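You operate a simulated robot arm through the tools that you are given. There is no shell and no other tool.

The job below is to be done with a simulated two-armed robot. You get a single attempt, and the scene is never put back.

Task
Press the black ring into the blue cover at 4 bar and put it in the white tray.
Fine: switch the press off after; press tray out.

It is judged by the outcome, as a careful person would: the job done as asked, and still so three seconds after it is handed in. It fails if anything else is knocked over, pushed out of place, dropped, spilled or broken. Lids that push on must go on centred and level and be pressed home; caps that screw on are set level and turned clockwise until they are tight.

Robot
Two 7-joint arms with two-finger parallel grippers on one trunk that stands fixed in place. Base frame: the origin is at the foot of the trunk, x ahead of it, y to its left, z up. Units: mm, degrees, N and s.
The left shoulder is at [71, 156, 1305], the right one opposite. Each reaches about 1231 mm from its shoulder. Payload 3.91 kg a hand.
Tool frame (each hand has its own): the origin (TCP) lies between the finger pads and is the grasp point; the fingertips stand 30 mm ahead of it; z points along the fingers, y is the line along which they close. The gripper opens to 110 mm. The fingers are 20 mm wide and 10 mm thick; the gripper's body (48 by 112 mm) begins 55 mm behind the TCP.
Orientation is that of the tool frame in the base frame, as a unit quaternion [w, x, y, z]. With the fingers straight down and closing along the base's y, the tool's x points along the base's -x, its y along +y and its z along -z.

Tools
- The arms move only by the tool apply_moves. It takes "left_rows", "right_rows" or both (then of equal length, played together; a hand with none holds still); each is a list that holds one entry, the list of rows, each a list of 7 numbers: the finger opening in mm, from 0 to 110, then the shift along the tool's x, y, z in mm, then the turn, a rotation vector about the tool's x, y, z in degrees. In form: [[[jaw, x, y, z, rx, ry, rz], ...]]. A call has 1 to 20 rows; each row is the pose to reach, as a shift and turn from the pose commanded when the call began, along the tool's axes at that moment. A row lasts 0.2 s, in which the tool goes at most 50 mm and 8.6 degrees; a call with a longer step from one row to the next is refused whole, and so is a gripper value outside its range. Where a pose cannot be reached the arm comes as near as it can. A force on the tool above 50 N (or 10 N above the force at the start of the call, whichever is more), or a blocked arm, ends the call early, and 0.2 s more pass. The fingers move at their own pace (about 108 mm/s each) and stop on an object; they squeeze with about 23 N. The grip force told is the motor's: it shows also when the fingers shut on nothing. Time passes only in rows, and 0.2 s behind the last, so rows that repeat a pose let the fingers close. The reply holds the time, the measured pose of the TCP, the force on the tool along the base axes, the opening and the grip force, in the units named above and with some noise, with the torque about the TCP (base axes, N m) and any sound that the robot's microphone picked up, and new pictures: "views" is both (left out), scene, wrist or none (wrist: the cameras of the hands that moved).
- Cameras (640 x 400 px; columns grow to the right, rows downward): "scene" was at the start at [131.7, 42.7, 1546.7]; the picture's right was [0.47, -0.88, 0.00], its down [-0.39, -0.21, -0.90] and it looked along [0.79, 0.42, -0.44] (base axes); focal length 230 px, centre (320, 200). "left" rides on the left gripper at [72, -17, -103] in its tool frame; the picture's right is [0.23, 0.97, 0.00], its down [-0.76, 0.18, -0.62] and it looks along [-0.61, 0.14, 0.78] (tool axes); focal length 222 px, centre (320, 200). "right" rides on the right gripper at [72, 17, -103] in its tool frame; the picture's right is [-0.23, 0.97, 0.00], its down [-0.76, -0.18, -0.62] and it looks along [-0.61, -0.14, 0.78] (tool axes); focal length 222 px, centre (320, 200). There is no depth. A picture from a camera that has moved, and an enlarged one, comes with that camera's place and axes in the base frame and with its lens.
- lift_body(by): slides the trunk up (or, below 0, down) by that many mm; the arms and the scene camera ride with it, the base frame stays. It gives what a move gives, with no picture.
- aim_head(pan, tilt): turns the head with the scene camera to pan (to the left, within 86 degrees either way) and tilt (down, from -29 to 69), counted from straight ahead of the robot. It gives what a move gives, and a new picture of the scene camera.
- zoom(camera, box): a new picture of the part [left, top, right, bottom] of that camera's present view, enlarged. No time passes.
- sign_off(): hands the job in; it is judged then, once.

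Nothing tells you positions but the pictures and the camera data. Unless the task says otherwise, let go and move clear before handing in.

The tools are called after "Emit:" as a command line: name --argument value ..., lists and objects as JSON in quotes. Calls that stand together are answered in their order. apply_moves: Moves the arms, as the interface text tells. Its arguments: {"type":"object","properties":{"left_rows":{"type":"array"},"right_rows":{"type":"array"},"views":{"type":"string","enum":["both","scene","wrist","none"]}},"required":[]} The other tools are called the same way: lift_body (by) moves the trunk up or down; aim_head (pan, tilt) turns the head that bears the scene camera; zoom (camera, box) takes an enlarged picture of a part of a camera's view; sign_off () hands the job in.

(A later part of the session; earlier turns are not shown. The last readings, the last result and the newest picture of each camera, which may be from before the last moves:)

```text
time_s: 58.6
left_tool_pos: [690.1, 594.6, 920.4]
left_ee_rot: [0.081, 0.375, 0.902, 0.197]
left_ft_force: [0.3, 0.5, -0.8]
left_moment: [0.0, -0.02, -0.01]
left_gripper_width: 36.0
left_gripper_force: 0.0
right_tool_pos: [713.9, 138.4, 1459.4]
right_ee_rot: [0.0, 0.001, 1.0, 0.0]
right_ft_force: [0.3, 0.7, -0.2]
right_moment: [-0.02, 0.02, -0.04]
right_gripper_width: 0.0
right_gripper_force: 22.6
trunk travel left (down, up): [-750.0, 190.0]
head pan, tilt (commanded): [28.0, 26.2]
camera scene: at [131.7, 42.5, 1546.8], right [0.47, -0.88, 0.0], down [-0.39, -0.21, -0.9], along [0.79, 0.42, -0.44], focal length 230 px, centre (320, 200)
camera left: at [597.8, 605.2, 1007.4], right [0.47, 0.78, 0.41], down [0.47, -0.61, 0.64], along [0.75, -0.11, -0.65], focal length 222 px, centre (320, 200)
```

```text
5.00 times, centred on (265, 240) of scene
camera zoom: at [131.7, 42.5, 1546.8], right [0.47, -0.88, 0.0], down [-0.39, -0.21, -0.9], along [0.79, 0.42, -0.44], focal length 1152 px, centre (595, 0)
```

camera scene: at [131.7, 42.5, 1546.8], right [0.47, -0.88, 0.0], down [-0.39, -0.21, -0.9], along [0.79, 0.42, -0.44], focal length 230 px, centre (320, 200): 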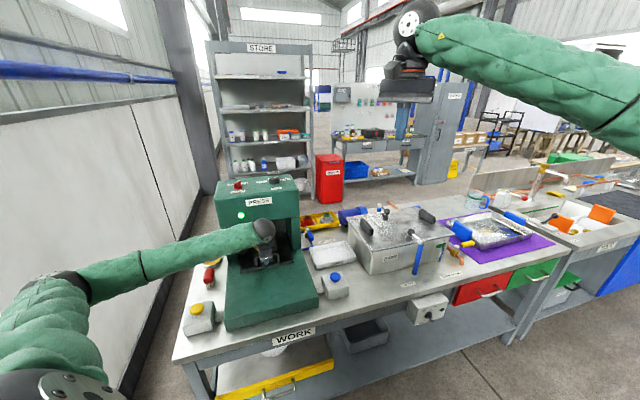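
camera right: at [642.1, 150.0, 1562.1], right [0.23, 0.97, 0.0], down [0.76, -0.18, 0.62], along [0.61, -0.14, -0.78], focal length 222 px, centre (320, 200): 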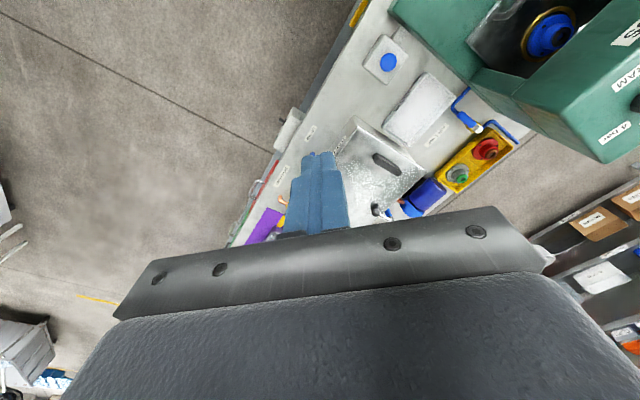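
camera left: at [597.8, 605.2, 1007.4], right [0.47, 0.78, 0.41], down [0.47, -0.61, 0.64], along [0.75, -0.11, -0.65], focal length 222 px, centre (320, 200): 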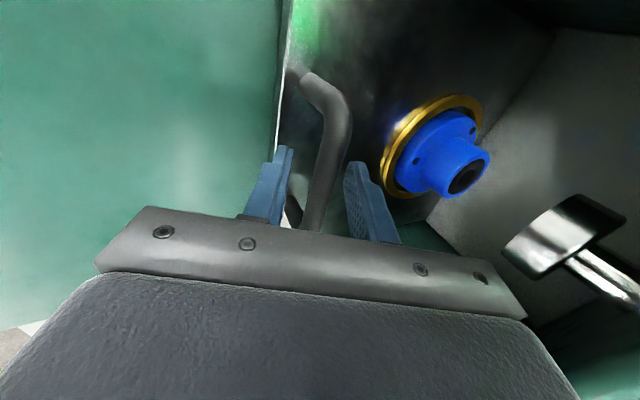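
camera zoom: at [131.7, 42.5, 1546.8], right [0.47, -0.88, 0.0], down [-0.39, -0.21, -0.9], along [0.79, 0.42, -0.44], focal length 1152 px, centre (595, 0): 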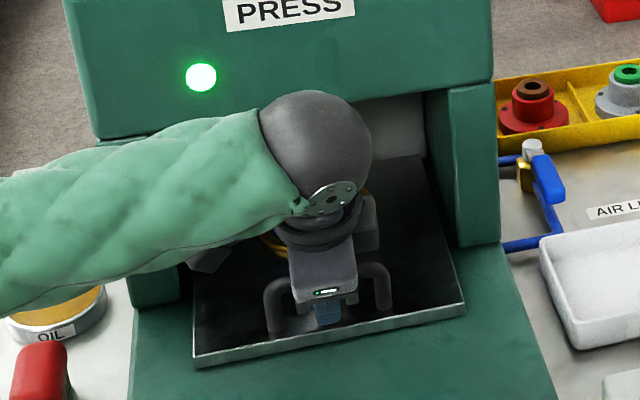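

The bar is between the fingers. I'll close on it.

Emit:
apply_moves --left_rows '[[[20, 0, 0, 0, 0, 0, 0], [8, 0, 0, 0, 0, 0, 0], [0, 0, 0, 0, 0, 0, 0], [0, 0, 0, 0, 0, 0, 0]]]' --views "wrist"

```text
time_s: 59.6
left_tool_pos: [691.2, 596.3, 920.7]
left_ee_rot: [0.08, 0.375, 0.902, 0.198]
left_ft_force: [2.7, 2.8, 2.5]
left_moment: [0.07, 0.03, -0.34]
left_gripper_width: 13.7
left_gripper_force: 45.2
right_tool_pos: [714.6, 138.4, 1459.4]
right_ee_rot: [0.001, 0.001, 1.0, -0.001]
right_ft_force: [0.0, 0.4, 0.5]
right_moment: [-0.02, -0.01, 0.0]
right_gripper_width: 0.0
right_gripper_force: 22.6
trunk travel left (down, up): [-750.0, 190.0]
head pan, tilt (commanded): [28.0, 26.2]
camera left: at [598.1, 605.4, 1007.6], right [0.47, 0.78, 0.41], down [0.47, -0.61, 0.64], along [0.75, -0.11, -0.65], focal length 222 px, centre (320, 200)
```

left: 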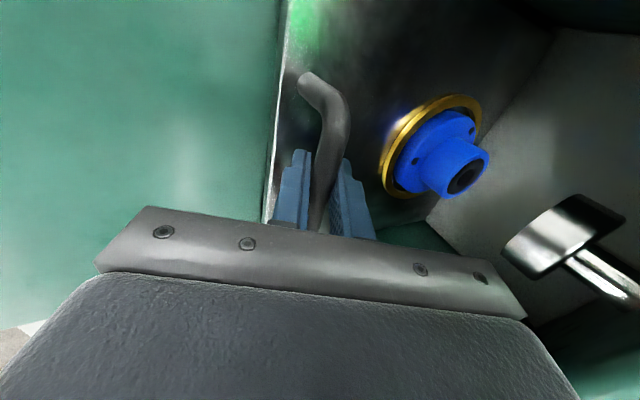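

I have a firm grip on the bar. I'll pull the tray straight out along its axis.

Emit:
apply_moves --left_rows '[[[0, 0, -5.5, -2.5, 0, 0, 0], [0, 0, -14.5, -6.7, 0, 0, 0], [0, 0, -25.4, -11.7, 0, 0, 0], [0, 0, -36.3, -16.7, 0, 0, 0], [0, 0, -47.2, -21.7, 0, 0, 0], [0, 0, -58.1, -26.8, 0, 0, 0], [0, 0, -69, -31.8, 0, 0, 0], [0, 0, -79.9, -36.8, 0, 0, 0], [0, 0, -90.9, -41.8, 0, 0, 0], [0, 0, -101.8, -46.8, 0, 0, 0], [0, 0, -112.7, -51.8, 0, 0, 0], [0, 0, -123.6, -56.8, 0, 0, 0], [0, 0, -134.5, -61.9, 0, 0, 0], [0, 0, -145.4, -66.9, 0, 0, 0], [0, 0, -154.4, -71.1, 0, 0, 0], [0, 0, -163.5, -75.2, 0, 0, 0], [0, 0, -163.5, -75.2, 0, 0, 0]]]' --views "both"

Emit:
zoom --camera "scene" --box '[215, 220, 325, 330]'

```text
time_s: 63.2
left_tool_pos: [563.3, 467.2, 920.6]
left_ee_rot: [0.081, 0.375, 0.902, 0.197]
left_ft_force: [11.8, -11.3, 8.8]
left_moment: [-0.19, -0.25, -0.44]
left_gripper_width: 13.7
left_gripper_force: 44.5
right_tool_pos: [715.4, 136.5, 1459.2]
right_ee_rot: [-0.001, 0.001, 1.0, 0.001]
right_ft_force: [-0.5, 0.7, -0.3]
right_moment: [-0.01, 0.01, 0.02]
right_gripper_width: 0.0
right_gripper_force: 23.4
trunk travel left (down, up): [-750.0, 190.0]
head pan, tilt (commanded): [28.0, 26.2]
camera scene: at [132.4, 41.1, 1546.8], right [0.47, -0.88, 0.0], down [-0.39, -0.21, -0.9], along [0.79, 0.42, -0.44], focal length 230 px, centre (320, 200)
camera left: at [470.1, 477.4, 1007.6], right [0.47, 0.78, 0.41], down [0.47, -0.61, 0.64], along [0.75, -0.11, -0.65], focal length 222 px, centre (320, 200)
```

scene: 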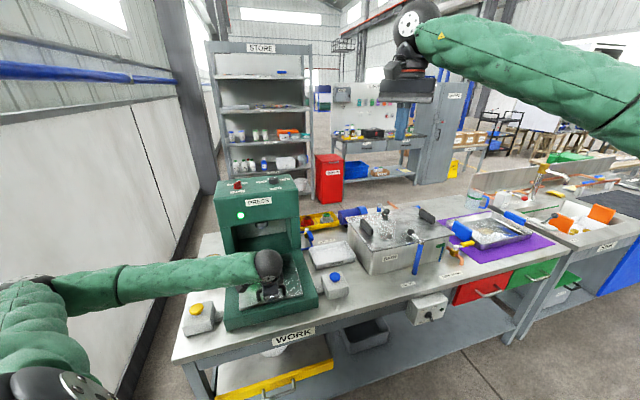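
left: 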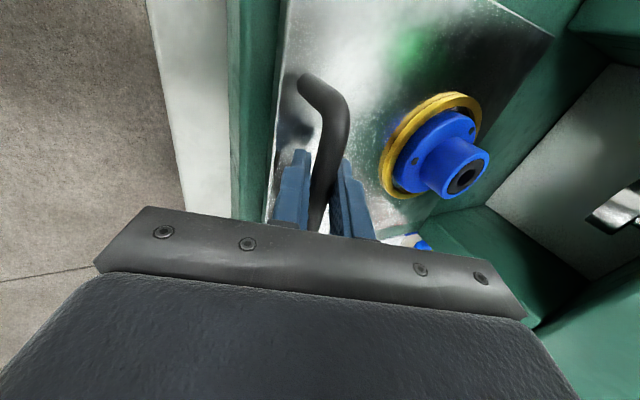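

```text
3.64 times, centred on (270, 275) of scene
camera zoom: at [132.4, 41.1, 1546.8], right [0.47, -0.88, 0.0], down [-0.39, -0.21, -0.9], along [0.79, 0.42, -0.44], focal length 837 px, centre (502, -73)
```

zoom: 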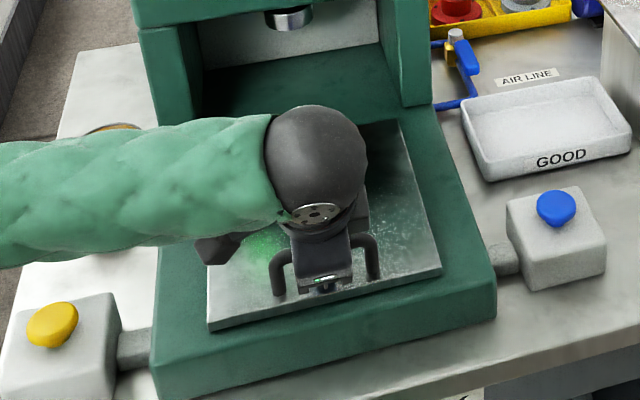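

The tray is nearly out, with a small sideways load. I'll ease that off and pull the last 20 mm in small steps to the stop.

Emit:
apply_moves --left_rows '[[[0, -1, -3.6, -1.7, 0, 0, 0], [0, -2, -7.3, -3.3, 0, 0, 0], [0, -2, -10.9, -5, 0, 0, 0], [0, -2, -13.6, -6.3, 0, 0, 0], [0, -2, -16.3, -7.5, 0, 0, 0], [0, -2, -18.2, -8.4, 0, 0, 0], [0, -2, -18.2, -8.4, 0, 0, 0]]]' --views "wrist"

Emit:
zoom --camera "scene" --box '[215, 220, 325, 330]'

```text
time_s: 64.8
left_tool_pos: [551.0, 454.4, 919.9]
left_ee_rot: [0.082, 0.374, 0.902, 0.199]
left_ft_force: [1.2, 22.0, 16.6]
left_moment: [0.3, 0.1, -0.19]
left_gripper_width: 13.8
left_gripper_force: 45.0
right_tool_pos: [713.3, 140.5, 1459.6]
right_ee_rot: [0.0, 0.0, 1.0, 0.0]
right_ft_force: [-0.3, 0.0, 0.1]
right_moment: [-0.02, -0.02, 0.02]
right_gripper_width: 0.0
right_gripper_force: 23.0
trunk travel left (down, up): [-750.0, 190.0]
head pan, tilt (commanded): [28.0, 26.2]
camera left: at [457.0, 464.3, 1007.2], right [0.47, 0.79, 0.41], down [0.47, -0.61, 0.64], along [0.75, -0.11, -0.65], focal length 222 px, centre (320, 200)
```

left: 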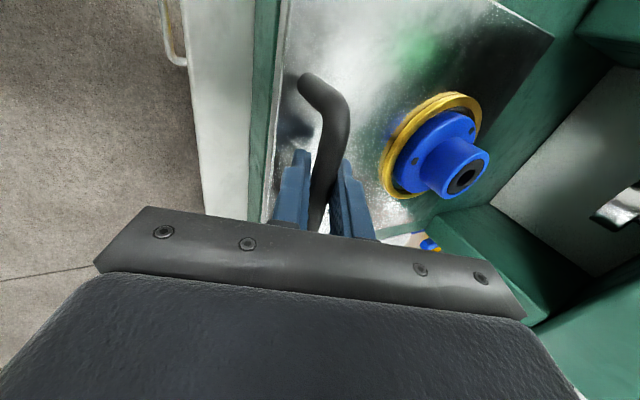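

```text
3.64 times, centred on (270, 275) of scene
camera zoom: at [131.2, 44.1, 1546.8], right [0.47, -0.88, 0.0], down [-0.39, -0.21, -0.9], along [0.79, 0.42, -0.44], focal length 837 px, centre (502, -73)
```

zoom: 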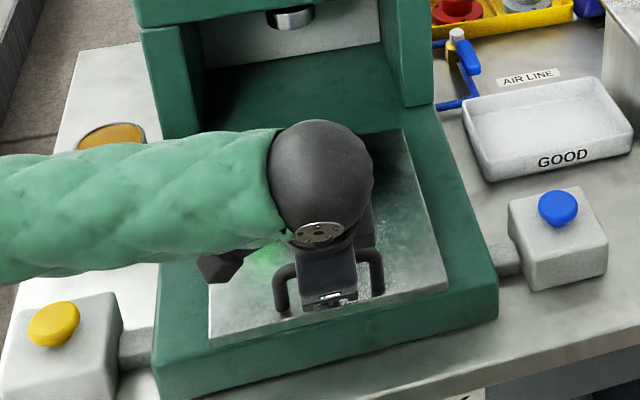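

The tray is back at its original out position and against the stop. I'll let go of the bar and back away along the fingers.

Emit:
apply_moves --left_rows '[[[15, 0, 0, 0, 0, 0, 0], [30, 0, 0, 0, 0, 0, 0], [36, 0, 0, 0, 0, 0, 0], [36, 0, 0, -20, 0, 0, 0], [36, 0, 0, -50, 0, 0, 0], [36, 0, 0, -90, 0, 0, 0], [36, 0, 0, -130, 0, 0, 0], [36, 0, 0, -130, 0, 0, 0]]]' --views "both"

Emit:
zoom --camera "scene" --box '[215, 220, 325, 330]'

```text
time_s: 66.6
left_tool_pos: [511.9, 415.2, 1037.7]
left_ee_rot: [0.081, 0.374, 0.902, 0.198]
left_ft_force: [0.3, 0.2, -1.0]
left_moment: [-0.02, 0.0, 0.03]
left_gripper_width: 36.1
left_gripper_force: 0.1
right_tool_pos: [714.8, 138.6, 1459.8]
right_ee_rot: [0.001, 0.001, 1.0, 0.0]
right_ft_force: [0.0, 0.0, -0.3]
right_moment: [-0.05, 0.0, -0.03]
right_gripper_width: 0.1
right_gripper_force: 22.8
trunk travel left (down, up): [-750.0, 190.0]
head pan, tilt (commanded): [28.0, 26.2]
camera scene: at [132.1, 43.3, 1546.7], right [0.47, -0.88, 0.0], down [-0.39, -0.21, -0.9], along [0.79, 0.42, -0.44], focal length 230 px, centre (320, 200)
camera left: at [418.7, 425.4, 1124.6], right [0.47, 0.79, 0.41], down [0.47, -0.61, 0.64], along [0.75, -0.11, -0.65], focal length 222 px, centre (320, 200)
```

scene: 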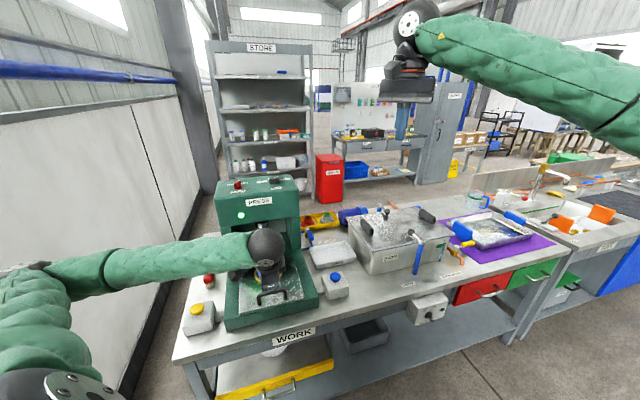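
left: 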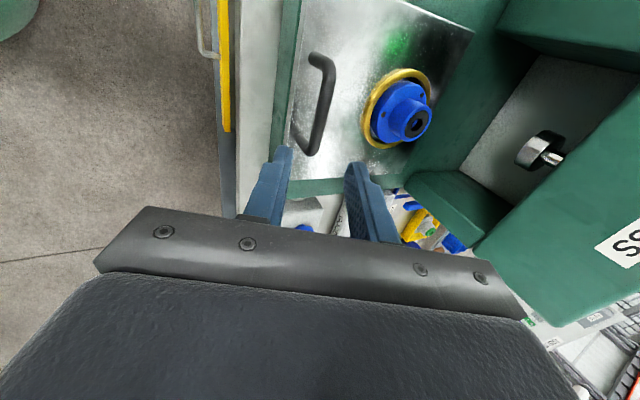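

```text
3.64 times, centred on (270, 275) of scene
camera zoom: at [132.1, 43.3, 1546.7], right [0.47, -0.88, 0.0], down [-0.39, -0.21, -0.9], along [0.79, 0.42, -0.44], focal length 837 px, centre (502, -73)
```

zoom: 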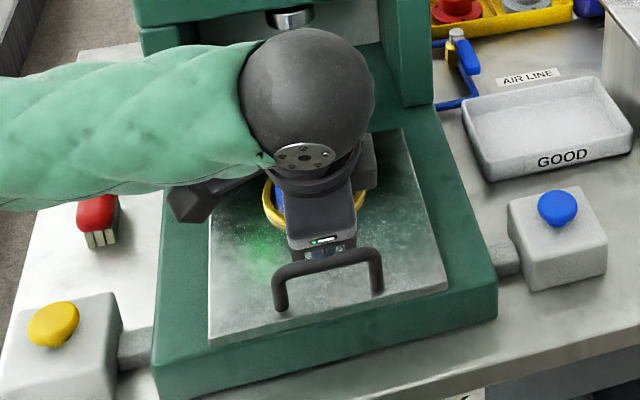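

The tray is out and the hand is clear of it. I'll straighten the hand back to vertical.

Emit:
apply_moves --left_rows '[[[50, 0, 0, -8, 8.3, 0, 0], [70, 0, 0, -15, 16.6, 0, 0], [84, 0, 0, -22, 24.8, 0, 0], [84, 0, 0, -22, 24.8, 0, 0]]]' --views "none"

```text
time_s: 67.6
left_tool_pos: [506.6, 408.0, 1058.6]
left_ee_rot: [-0.002, 0.383, 0.924, -0.002]
left_ft_force: [-1.2, 0.0, 0.0]
left_moment: [-0.01, 0.02, -0.01]
left_gripper_width: 84.2
left_gripper_force: 0.1
right_tool_pos: [712.5, 137.5, 1459.3]
right_ee_rot: [0.0, 0.001, 1.0, 0.0]
right_ft_force: [0.0, 0.3, -1.4]
right_moment: [0.02, -0.03, 0.02]
right_gripper_width: 0.0
right_gripper_force: 23.0
trunk travel left (down, up): [-750.0, 190.0]
head pan, tilt (commanded): [28.0, 26.2]
```

The hand is vertical again. I'll turn it 90° and move above the cover.

Emit:
apply_moves --left_rows '[[[84, 0.3, 18, 0, 0, 0, -8.2], [84, 0.7, 36, 0, 0, 0, -16.4], [84, 1, 54, 0, 0, 0, -24.6], [84, 1.4, 72, 0, 0, 0, -32.8], [84, 1.7, 90, 0, 0, 0, -41], [84, 2, 108, 0, 0, 0, -49.2], [84, 2.4, 126, 0, 0, 0, -57.4], [84, 2.8, 144, 0, 0, 0, -65.6], [84, 3.2, 162, 5, 0, 0, -73.8], [84, 3.5, 180, 12, 0, 0, -82], [84, 3.7, 200, 18, 0, 0, -90], [84, 3.7, 200, 18, 0, 0, -90]]]' --views "both"

Emit:
zoom --camera "left" --box '[220, 60, 420, 200]'

Emit:
zoom --camera "scene" --box '[215, 200, 325, 310]'

```text
time_s: 70.2
left_tool_pos: [643.8, 551.5, 1039.6]
left_ee_rot: [-0.001, -0.382, 0.924, 0.002]
left_ft_force: [-0.3, 0.3, 0.4]
left_moment: [-0.02, 0.01, -0.02]
left_gripper_width: 84.0
left_gripper_force: 0.1
right_tool_pos: [714.0, 138.0, 1459.3]
right_ee_rot: [0.0, 0.001, 1.0, 0.0]
right_ft_force: [0.4, 0.2, -0.9]
right_moment: [-0.01, -0.02, 0.0]
right_gripper_width: 0.2
right_gripper_force: 22.9
trunk travel left (down, up): [-750.0, 190.0]
head pan, tilt (commanded): [28.0, 26.2]
camera scene: at [131.4, 42.6, 1546.8], right [0.47, -0.88, 0.0], down [-0.39, -0.21, -0.9], along [0.79, 0.42, -0.44], focal length 230 px, centre (320, 200)
camera left: at [604.8, 489.0, 1143.1], right [-0.85, 0.53, 0.0], down [0.41, 0.66, 0.62], along [0.33, 0.53, -0.78], focal length 222 px, centre (320, 200)
```

scene: 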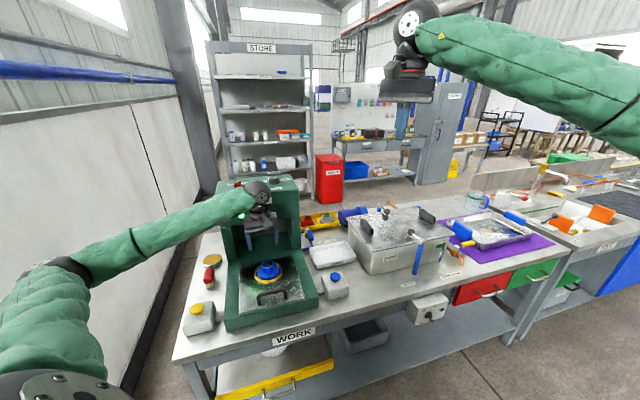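
left: 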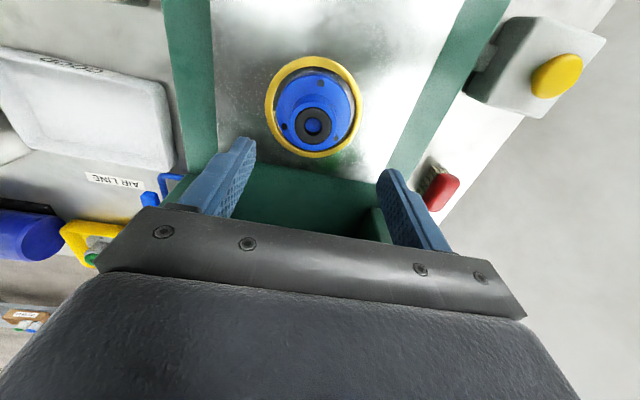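

```text
2.86 times, centred on (320, 130) of left
camera zoom: at [604.8, 489.0, 1143.1], right [-0.85, 0.53, 0.0], down [0.41, 0.66, 0.62], along [0.33, 0.53, -0.78], focal length 635 px, centre (320, 400)
```

zoom: 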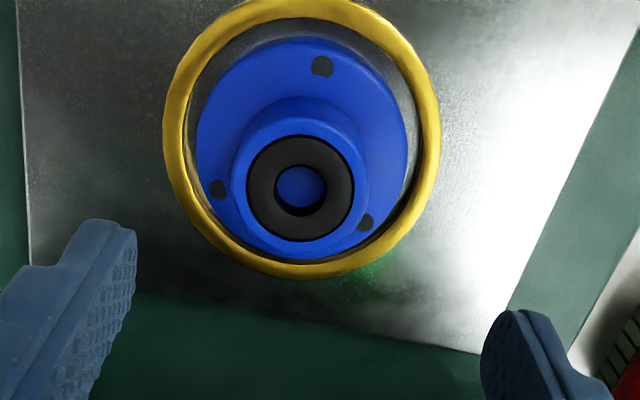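

```text
3.64 times, centred on (270, 255) of scene
camera zoom: at [131.4, 42.6, 1546.8], right [0.47, -0.88, 0.0], down [-0.39, -0.21, -0.9], along [0.79, 0.42, -0.44], focal length 837 px, centre (502, 0)
```

zoom: 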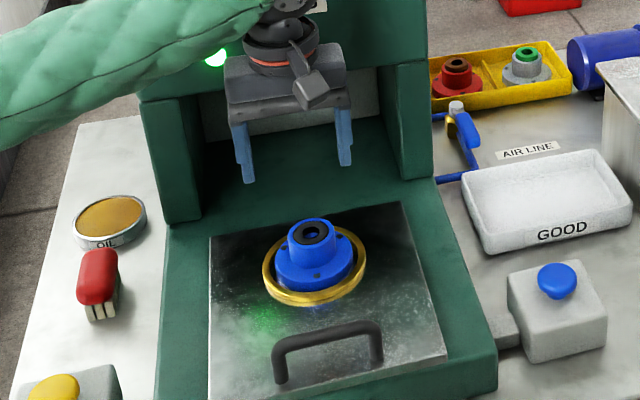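

The ring is flush in the cover. I take the cover's axis to be near (654, 555) with its top at about 913. I'll centre over it and go down towards the boss.

Emit:
apply_moves --left_rows '[[[84, -5, -2.5, 30, 0, 0, 0], [84, -9.7, -4.7, 60, 0, 0, 0], [84, -9.7, -4.7, 90, 0, 0, 0], [84, -9.7, -4.7, 104, 0, 0, 0], [84, -9.7, -4.7, 104, 0, 0, 0]]]' --views "wrist"

Emit:
zoom --camera "left" --box '[220, 80, 420, 220]'

Emit:
zoom --camera "scene" --box '[240, 240, 300, 290]'

```text
time_s: 71.4
left_tool_pos: [654.2, 556.5, 936.0]
left_ee_rot: [-0.002, -0.381, 0.924, 0.001]
left_ft_force: [-0.2, 0.0, 0.4]
left_moment: [-0.01, -0.01, 0.01]
left_gripper_width: 84.1
left_gripper_force: 0.1
right_tool_pos: [714.6, 137.6, 1460.5]
right_ee_rot: [-0.001, 0.0, 1.0, 0.0]
right_ft_force: [-1.1, 0.7, 0.7]
right_moment: [0.03, -0.01, 0.0]
right_gripper_width: 0.2
right_gripper_force: 23.0
trunk travel left (down, up): [-750.0, 190.0]
head pan, tilt (commanded): [28.0, 26.2]
camera left: at [615.2, 492.7, 1039.0], right [-0.85, 0.53, 0.0], down [0.42, 0.66, 0.62], along [0.33, 0.53, -0.78], focal length 222 px, centre (320, 200)
```

left: 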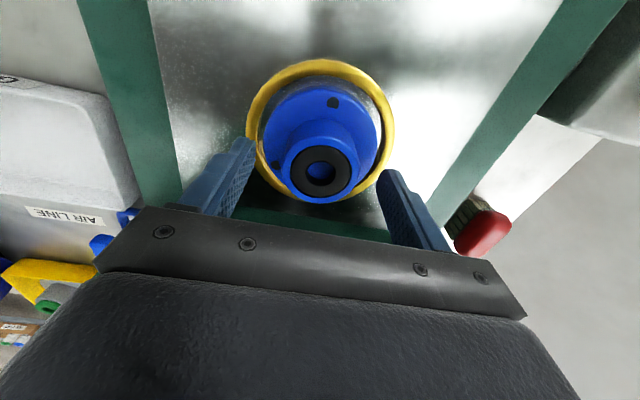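

```text
2.86 times, centred on (320, 150) of left
camera zoom: at [615.2, 492.7, 1039.0], right [-0.85, 0.53, 0.0], down [0.42, 0.66, 0.62], along [0.33, 0.53, -0.78], focal length 635 px, centre (320, 343)
```

zoom: 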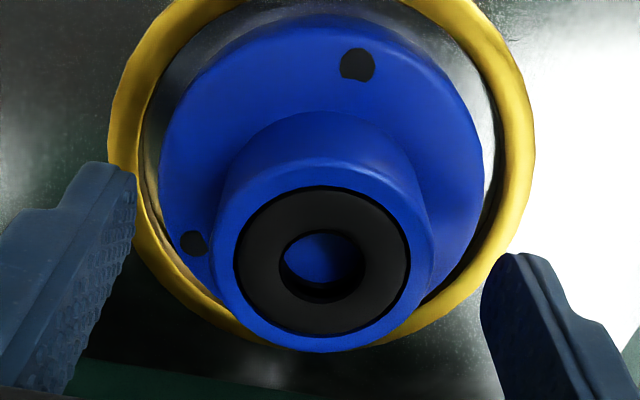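

```text
8.00 times, centred on (270, 265) of scene
camera zoom: at [131.7, 42.6, 1546.8], right [0.47, -0.88, 0.0], down [-0.39, -0.21, -0.9], along [0.79, 0.42, -0.44], focal length 1842 px, centre (720, -320)
```

zoom: 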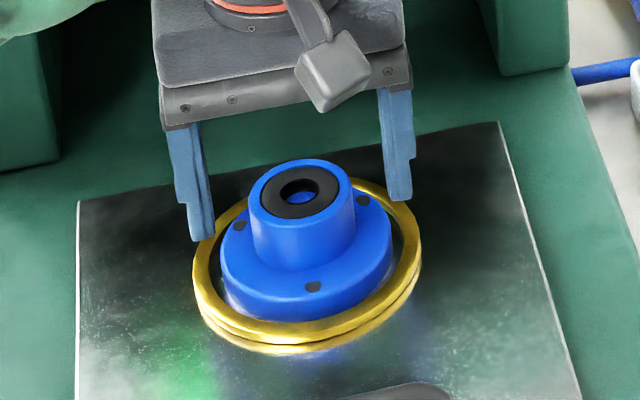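

The hand is centred on the boss with the fingertips about 10 mm below its top. I'll lower another 9 mm and close.

Emit:
apply_moves --left_rows '[[[84, 0, 0, 5, 0, 0, 0], [84, 0, 0, 9, 0, 0, 0], [70, 0, 0, 9, 0, 0, 0], [50, 0, 0, 9, 0, 0, 0], [30, 0, 0, 9, 0, 0, 0], [0, 0, 0, 9, 0, 0, 0], [0, 0, 0, 9, 0, 0, 0]]]' --views "wrist"

Emit:
zoom --camera "left" --box '[220, 80, 420, 220]'

Emit:
zoom --camera "scene" --box '[240, 240, 300, 290]'

```text
time_s: 73.0
left_tool_pos: [655.3, 556.3, 925.5]
left_ee_rot: [-0.001, -0.381, 0.924, 0.001]
left_ft_force: [-1.1, 0.0, -0.1]
left_moment: [-0.01, -0.03, -0.05]
left_gripper_width: 49.3
left_gripper_force: 23.1
right_tool_pos: [715.0, 138.2, 1459.8]
right_ee_rot: [0.0, 0.001, 1.0, 0.001]
right_ft_force: [0.2, -0.6, -0.1]
right_moment: [0.04, 0.03, -0.01]
right_gripper_width: 0.0
right_gripper_force: 22.5
trunk travel left (down, up): [-750.0, 190.0]
head pan, tilt (commanded): [28.0, 26.2]
camera left: at [615.0, 492.8, 1030.1], right [-0.85, 0.53, 0.0], down [0.42, 0.66, 0.62], along [0.33, 0.53, -0.78], focal length 222 px, centre (320, 200)
```

left: 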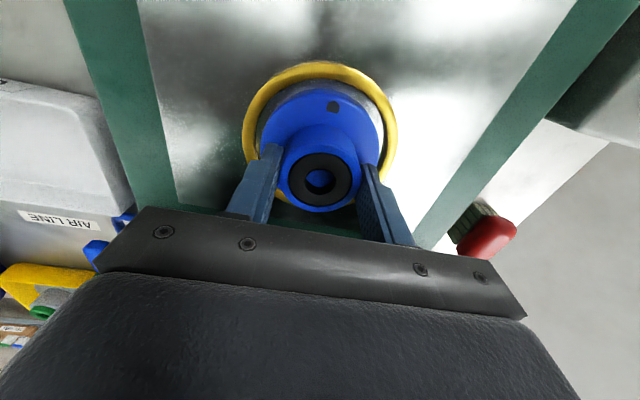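

```text
2.86 times, centred on (320, 150) of left
camera zoom: at [615.0, 492.8, 1030.1], right [-0.85, 0.53, 0.0], down [0.42, 0.66, 0.62], along [0.33, 0.53, -0.78], focal length 635 px, centre (320, 343)
```

zoom: 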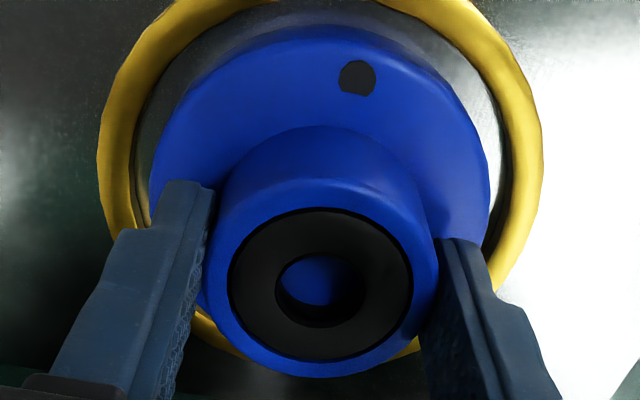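

```text
8.00 times, centred on (270, 265) of scene
camera zoom: at [131.9, 42.8, 1546.7], right [0.47, -0.88, 0.0], down [-0.39, -0.21, -0.9], along [0.79, 0.42, -0.44], focal length 1842 px, centre (720, -320)
```

zoom: 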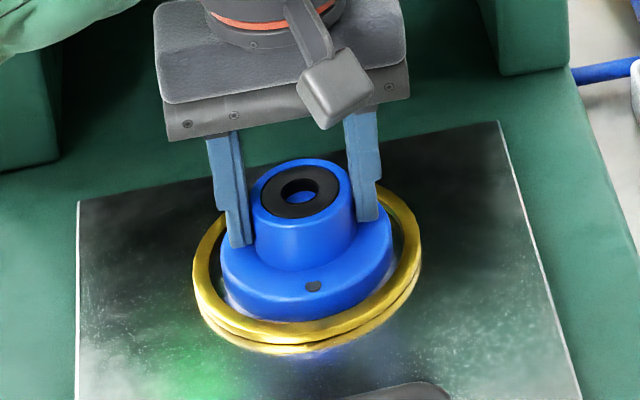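

The fingers have closed on the boss at 49 mm. I'll let the grip settle and lift it straight up a little.

Emit:
apply_moves --left_rows '[[[0, 0, 0, 0, 0, 0, 0], [0, 0, 0, 0, 0, 0, 0], [0, 0, 0, -5, 0, 0, 0], [0, 0, 0, -12, 0, 0, 0], [0, 0, 0, -22, 0, 0, 0], [0, 0, 0, -35, 0, 0, 0], [0, 0, 0, -50, 0, 0, 0], [0, 0, 0, -50, 0, 0, 0]]]' --views "wrist"

Emit:
zoom --camera "scene" --box '[235, 225, 305, 285]'

Emit:
zoom --camera "left" --box '[0, 40, 240, 220]'

```text
time_s: 74.8
left_tool_pos: [654.5, 555.0, 975.2]
left_ee_rot: [-0.002, -0.382, 0.924, 0.001]
left_ft_force: [-0.3, 0.3, -2.0]
left_moment: [0.0, -0.02, -0.01]
left_gripper_width: 49.2
left_gripper_force: 23.6
right_tool_pos: [714.8, 138.2, 1458.7]
right_ee_rot: [0.0, 0.001, 1.0, 0.001]
right_ft_force: [0.0, 0.1, -0.3]
right_moment: [0.0, 0.02, 0.02]
right_gripper_width: 0.0
right_gripper_force: 23.5
trunk travel left (down, up): [-750.0, 190.0]
head pan, tilt (commanded): [28.0, 26.2]
camera left: at [615.4, 492.4, 1079.3], right [-0.85, 0.53, 0.0], down [0.42, 0.66, 0.62], along [0.33, 0.53, -0.78], focal length 222 px, centre (320, 200)
```

left: 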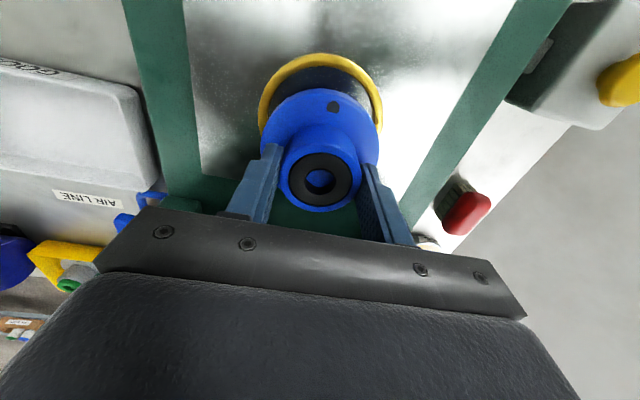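

```text
6.67 times, centred on (270, 255) of scene
camera zoom: at [132.2, 43.1, 1546.7], right [0.47, -0.88, 0.0], down [-0.39, -0.21, -0.9], along [0.79, 0.42, -0.44], focal length 1535 px, centre (653, -167)
```

zoom: 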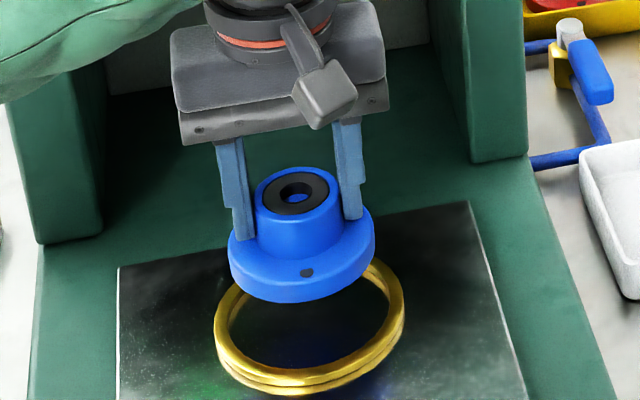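

```text
2.22 times, centred on (120, 130) of left
camera zoom: at [615.4, 492.4, 1079.3], right [-0.85, 0.53, 0.0], down [0.42, 0.66, 0.62], along [0.33, 0.53, -0.78], focal length 494 px, centre (764, 356)
```

zoom: 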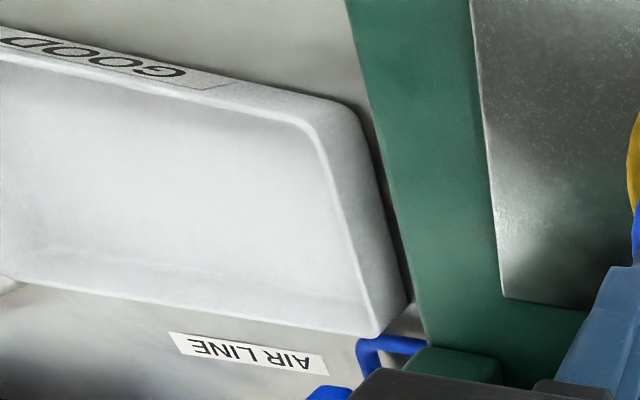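

The cover is up and the ring stays flush. Now I'll pin down the white GOOD tray using the right wrist and scene cameras.

Emit:
zoom --camera "right" --box '[370, 60, 470, 160]'

Emit:
zoom --camera "scene" --box '[300, 220, 380, 280]'

```text
4.00 times, centred on (420, 110) of right
camera zoom: at [642.0, 155.0, 1561.8], right [0.23, 0.97, 0.0], down [0.76, -0.18, 0.62], along [0.61, -0.14, -0.78], focal length 888 px, centre (-80, 560)
```

zoom: 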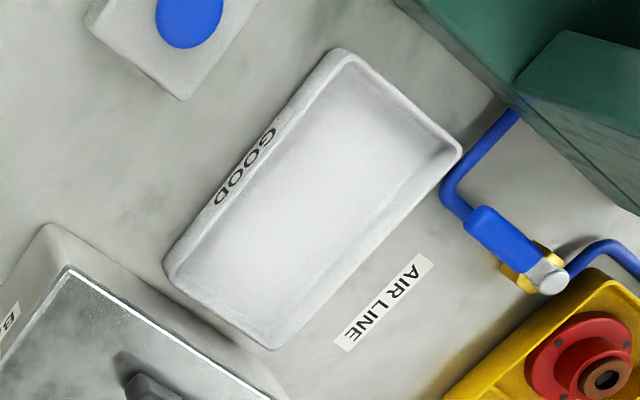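

```text
6.67 times, centred on (340, 250) of scene
camera zoom: at [132.2, 43.1, 1546.7], right [0.47, -0.88, 0.0], down [-0.39, -0.21, -0.9], along [0.79, 0.42, -0.44], focal length 1535 px, centre (187, -133)
```

zoom: 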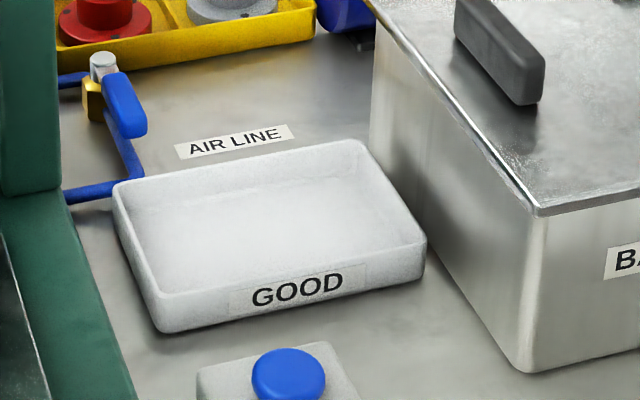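

The white tray is about 190 × 130 mm, centred near (930, 404) with its rim at z≈835. I'll raise the cover, carry it sideways in front of the press, then move in over the tray.

Emit:
apply_moves --left_rows '[[[0, 0, 0, -30, 0, 0, 0], [0, 0, 0, -65, 0, 0, 0], [0, 0, -25, -65, 0, 0, 0], [0, 0, -55, -65, 0, 0, 0], [0, 0, -90, -65, 0, 0, 0], [0, 0, -125, -65, 0, 0, 0], [0, 0, -160, -65, 0, 0, 0], [0, 0, -195, -65, 0, 0, 0], [0, 0, -230, -65, 0, 0, 0], [0, 0, -265, -65, 0, 0, 0], [0, -15, -290, -65, 0, 0, 0], [0, -40, -301.8, -65, 0, 0, 0], [0, -65, -301.8, -65, 0, 0, 0], [0, -88.5, -301.8, -65, 0, 0, 0], [0, -88.5, -301.8, -65, 0, 0, 0]]]' --views "both"

Emit:
zoom --camera "scene" --box '[290, 180, 410, 280]'

Emit:
zoom --camera "left" --box '[120, 0, 520, 240]'

Emit:
zoom --camera "right" --box '[350, 20, 490, 180]'

```text
time_s: 78.0
left_tool_pos: [929.9, 403.2, 1039.0]
left_ee_rot: [-0.002, -0.382, 0.924, 0.002]
left_ft_force: [0.3, 0.6, -3.0]
left_moment: [-0.05, 0.03, -0.01]
left_gripper_width: 49.2
left_gripper_force: 23.0
right_tool_pos: [714.6, 137.5, 1460.0]
right_ee_rot: [0.0, 0.001, 1.0, 0.0]
right_ft_force: [0.9, 0.2, 0.4]
right_moment: [-0.04, -0.02, 0.02]
right_gripper_width: 0.0
right_gripper_force: 23.0
trunk travel left (down, up): [-750.0, 190.0]
head pan, tilt (commanded): [28.0, 26.2]
camera scene: at [132.0, 42.7, 1546.7], right [0.47, -0.88, 0.0], down [-0.39, -0.21, -0.9], along [0.79, 0.42, -0.44], focal length 230 px, centre (320, 200)
camera left: at [890.9, 340.7, 1143.4], right [-0.85, 0.53, 0.0], down [0.42, 0.66, 0.62], along [0.33, 0.53, -0.78], focal length 222 px, centre (320, 200)
```

scene: 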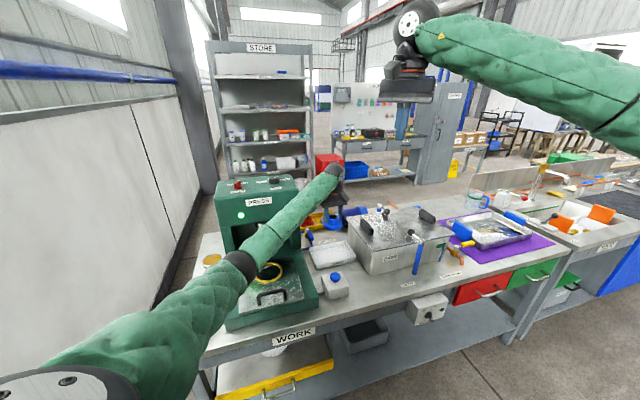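
left: 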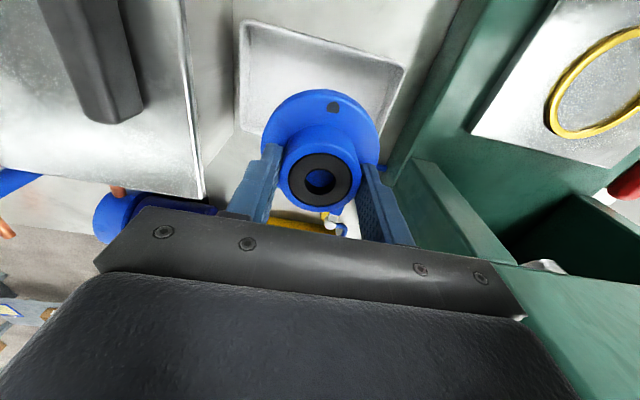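

```text
4.00 times, centred on (350, 230) of scene
camera zoom: at [132.0, 42.7, 1546.7], right [0.47, -0.88, 0.0], down [-0.39, -0.21, -0.9], along [0.79, 0.42, -0.44], focal length 921 px, centre (200, 80)
```

zoom: 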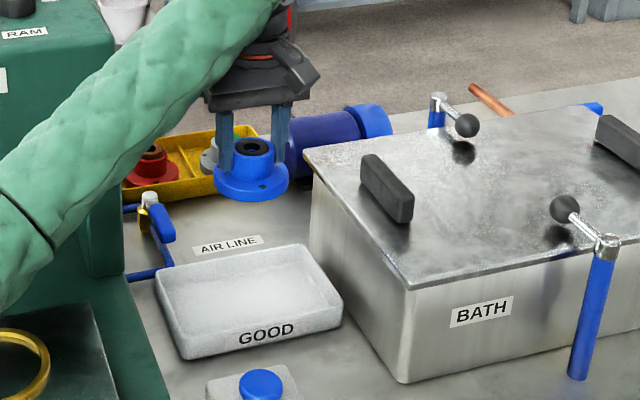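

```text
1.60 times, centred on (320, 120) of left
camera zoom: at [890.9, 340.7, 1143.4], right [-0.85, 0.53, 0.0], down [0.42, 0.66, 0.62], along [0.33, 0.53, -0.78], focal length 355 px, centre (320, 328)
```

zoom: 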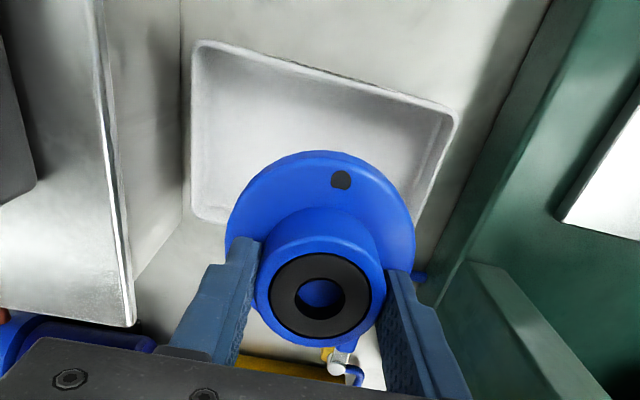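

```text
2.50 times, centred on (420, 100) of right
camera zoom: at [641.9, 154.5, 1561.9], right [0.23, 0.97, 0.0], down [0.76, -0.18, 0.62], along [0.61, -0.14, -0.78], focal length 555 px, centre (70, 450)
```

zoom: 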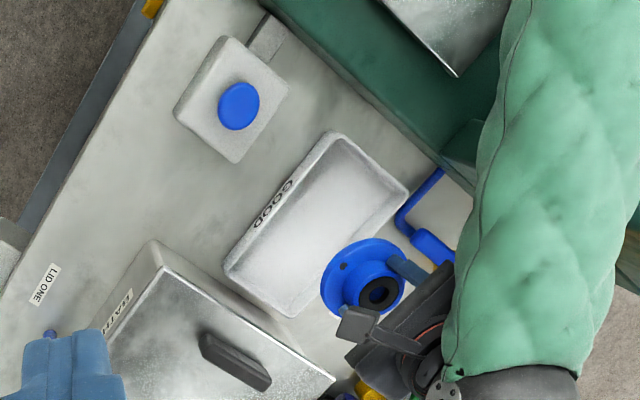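

The cover hangs over the tray with clear space to the bath lid. I'll lower it to just above the tray floor.

Emit:
apply_moves --left_rows '[[[0, -2, -1, 20, 0, 0, 0], [0, -3.5, -2.1, 50, 0, 0, 0], [0, -3.5, -2.1, 80, 0, 0, 0], [0, -3.5, -2.1, 110, 0, 0, 0], [0, -3.5, -2.1, 130, 0, 0, 0], [0, -3.5, -2.1, 145, 0, 0, 0], [0, -3.5, -2.1, 145, 0, 0, 0]]]' --views "both"

Emit:
zoom --camera "scene" --box '[295, 210, 385, 280]'

Emit:
zoom --camera "left" --box '[170, 0, 490, 220]'

```text
time_s: 79.6
left_tool_pos: [934.1, 404.8, 894.8]
left_ee_rot: [-0.002, -0.381, 0.925, 0.002]
left_ft_force: [-0.2, -0.1, -2.3]
left_moment: [-0.01, -0.04, -0.03]
left_gripper_width: 49.2
left_gripper_force: 23.4
right_tool_pos: [713.9, 138.7, 1459.4]
right_ee_rot: [0.0, 0.001, 1.0, 0.0]
right_ft_force: [-0.3, -0.3, -0.2]
right_moment: [-0.02, 0.0, 0.03]
right_gripper_width: 0.0
right_gripper_force: 22.4
trunk travel left (down, up): [-750.0, 190.0]
head pan, tilt (commanded): [28.0, 26.2]
camera scene: at [132.3, 42.7, 1546.7], right [0.47, -0.88, 0.0], down [-0.39, -0.21, -0.9], along [0.79, 0.42, -0.44], focal length 230 px, centre (320, 200)
camera left: at [894.6, 342.2, 998.4], right [-0.85, 0.53, 0.0], down [0.42, 0.66, 0.62], along [0.33, 0.53, -0.78], focal length 222 px, centre (320, 200)
```

scene: 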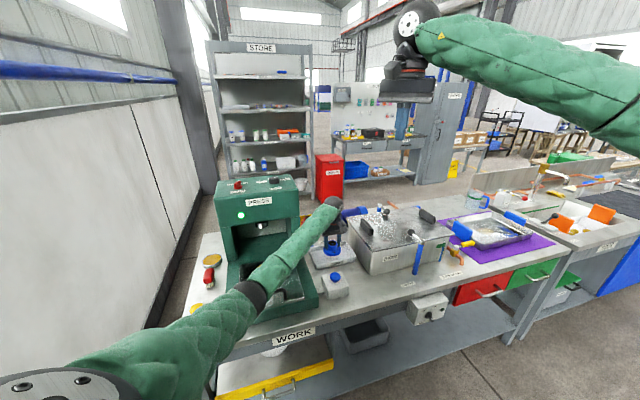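
left: 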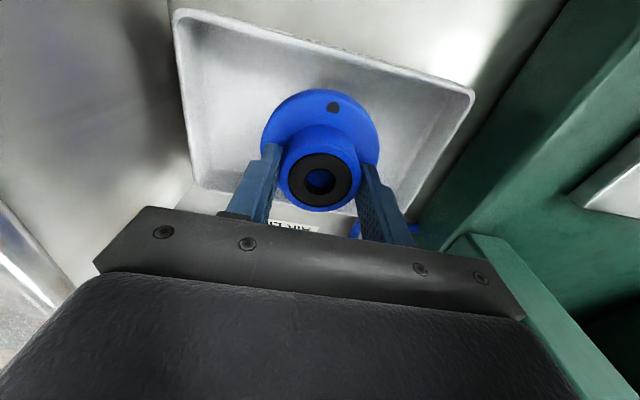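

```text
5.71 times, centred on (340, 245) of scene
camera zoom: at [132.3, 42.7, 1546.7], right [0.47, -0.88, 0.0], down [-0.39, -0.21, -0.9], along [0.79, 0.42, -0.44], focal length 1316 px, centre (206, -57)
```

zoom: 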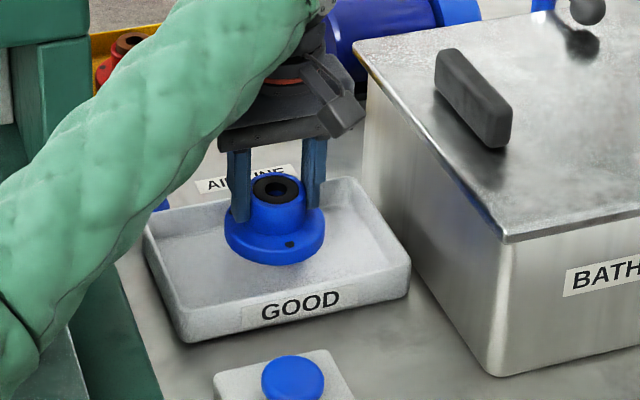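

```text
1.82 times, centred on (330, 110) of left
camera zoom: at [894.6, 342.2, 998.4], right [-0.85, 0.53, 0.0], down [0.42, 0.66, 0.62], along [0.33, 0.53, -0.78], focal length 404 px, centre (302, 364)
```

zoom: 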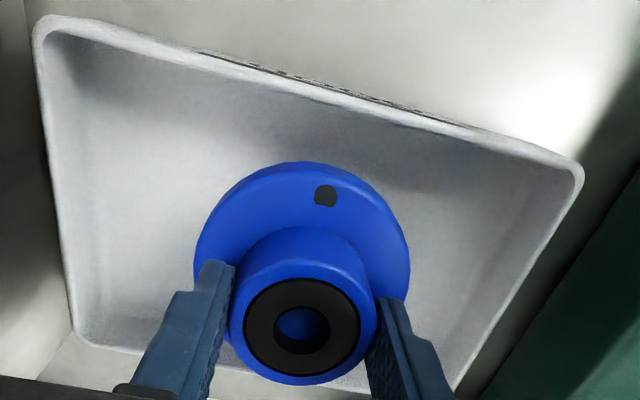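

The cover is centred over the tray, roughly 25–30 mm above its floor. I'll lower it in small steps and watch for contact.

Emit:
apply_moves --left_rows '[[[0, 0, 0, 6, 0, 0, 0], [0, 0, 0, 12, 0, 0, 0], [0, 0, 0, 17, 0, 0, 0], [0, 0, 0, 17, 0, 0, 0]]]' --views "wrist"

Emit:
zoom --camera "scene" --box '[305, 225, 375, 275]'

```text
time_s: 80.6
left_tool_pos: [933.7, 405.4, 877.9]
left_ee_rot: [-0.001, -0.382, 0.924, 0.001]
left_ft_force: [0.0, 1.0, -3.0]
left_moment: [0.0, 0.0, 0.0]
left_gripper_width: 49.2
left_gripper_force: 22.9
right_tool_pos: [715.4, 137.9, 1459.8]
right_ee_rot: [0.0, 0.001, 1.0, 0.0]
right_ft_force: [-0.3, 0.4, 0.4]
right_moment: [0.01, 0.01, 0.0]
right_gripper_width: 0.0
right_gripper_force: 23.1
trunk travel left (down, up): [-750.0, 190.0]
head pan, tilt (commanded): [28.0, 26.2]
camera left: at [894.5, 342.7, 981.5], right [-0.85, 0.53, 0.0], down [0.42, 0.66, 0.62], along [0.33, 0.53, -0.78], focal length 222 px, centre (320, 200)
```

left: 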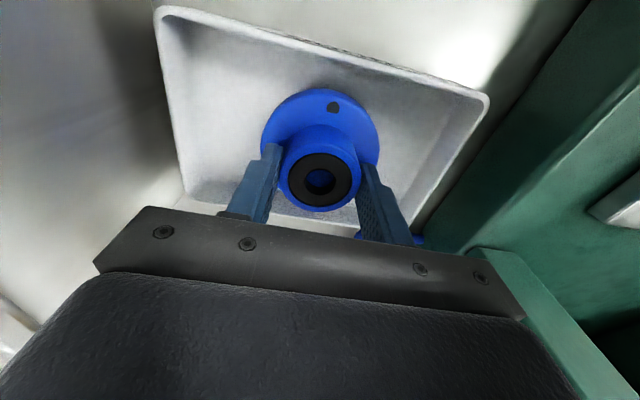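

```text
8.00 times, centred on (340, 250) of scene
camera zoom: at [132.4, 42.7, 1546.7], right [0.47, -0.88, 0.0], down [-0.39, -0.21, -0.9], along [0.79, 0.42, -0.44], focal length 1842 px, centre (160, -200)
```

zoom: 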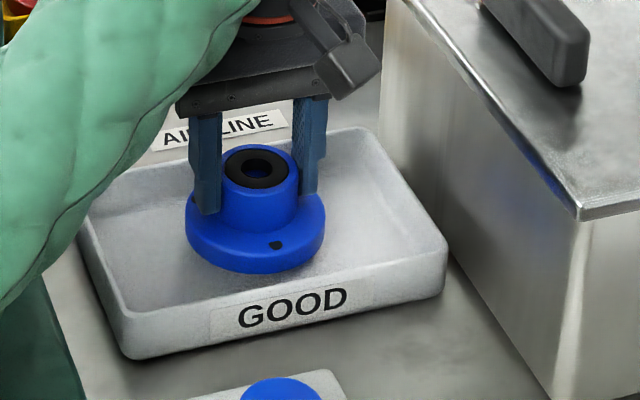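

Emit:
apply_moves --left_rows '[[[0, 0, 0, 2, 0, 0, 0], [0, 0, 0, 4, 0, 0, 0], [0, 0, 0, 6, 0, 0, 0], [0, 0, 0, 8, 0, 0, 0], [0, 0, 0, 8, 0, 0, 0]]]' --views "none"

Emit:
zoom --camera "scene" --box '[305, 225, 375, 275]'

```text
time_s: 81.8
left_tool_pos: [934.1, 406.2, 872.8]
left_ee_rot: [-0.001, -0.384, 0.924, 0.001]
left_ft_force: [0.4, -0.3, -2.9]
left_moment: [0.01, 0.02, 0.04]
left_gripper_width: 48.9
left_gripper_force: 23.2
right_tool_pos: [712.6, 137.8, 1459.7]
right_ee_rot: [0.0, 0.001, 1.0, 0.0]
right_ft_force: [-0.5, 0.5, -0.1]
right_moment: [0.0, 0.01, 0.02]
right_gripper_width: 0.0
right_gripper_force: 23.0
trunk travel left (down, up): [-750.0, 190.0]
head pan, tilt (commanded): [28.0, 26.2]
```

```text
8.00 times, centred on (340, 250) of scene
camera zoom: at [131.0, 42.4, 1547.3], right [0.47, -0.88, 0.0], down [-0.39, -0.21, -0.9], along [0.79, 0.42, -0.44], focal length 1842 px, centre (160, -200)
```

zoom: 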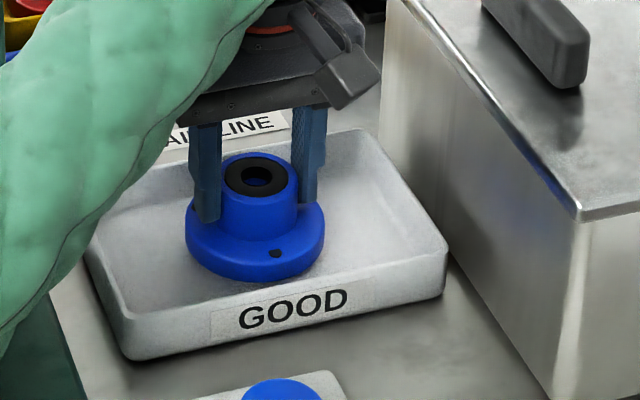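

The tool force shows no contact, but the trunk shifted slightly, so the forearm may be touching something. I'll look before going on.

Emit:
zoom --camera "scene" --box '[180, 180, 400, 340]'

Emit:
zoom --camera "right" --box '[340, 0, 640, 220]'

Emit:
zoom --camera "left" --box '[0, 0, 640, 400]'

```text
2.50 times, centred on (290, 260) of scene
camera zoom: at [131.0, 42.4, 1547.3], right [0.47, -0.88, 0.0], down [-0.39, -0.21, -0.9], along [0.79, 0.42, -0.44], focal length 576 px, centre (395, 50)
```

zoom: 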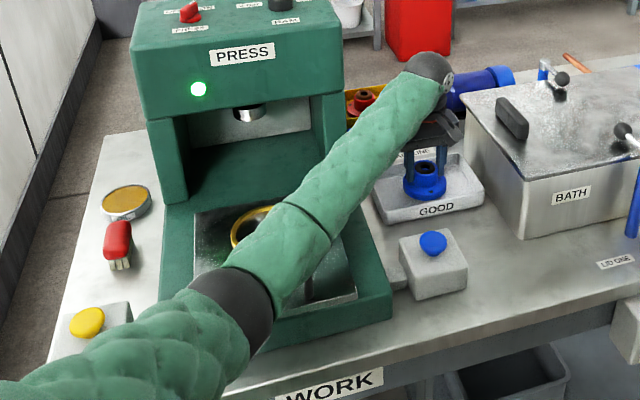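

```text
1.82 times, centred on (490, 110) of right
camera zoom: at [640.8, 154.4, 1562.9], right [0.23, 0.97, 0.0], down [0.76, -0.18, 0.62], along [0.61, -0.14, -0.78], focal length 404 px, centre (11, 364)
```

zoom: 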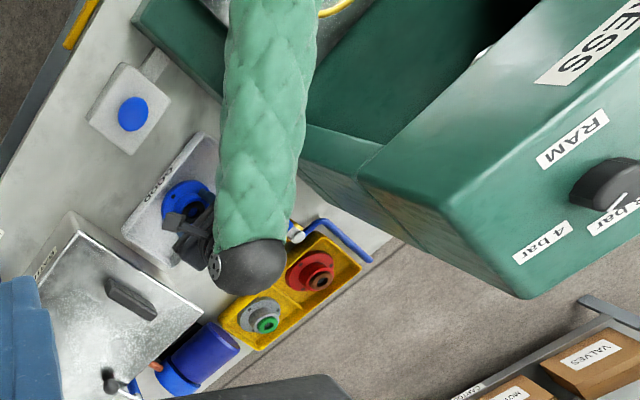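

```text
1.00 times, centred on (320, 200) of left (not enlarged: the box is as wide or as high as the picture)
camera zoom: at [894.1, 342.9, 976.4], right [-0.85, 0.53, 0.0], down [0.41, 0.66, 0.62], along [0.33, 0.53, -0.78], focal length 222 px, centre (320, 200)
```

zoom: 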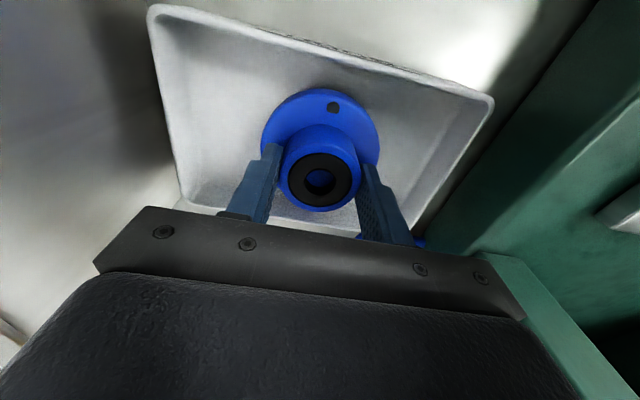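

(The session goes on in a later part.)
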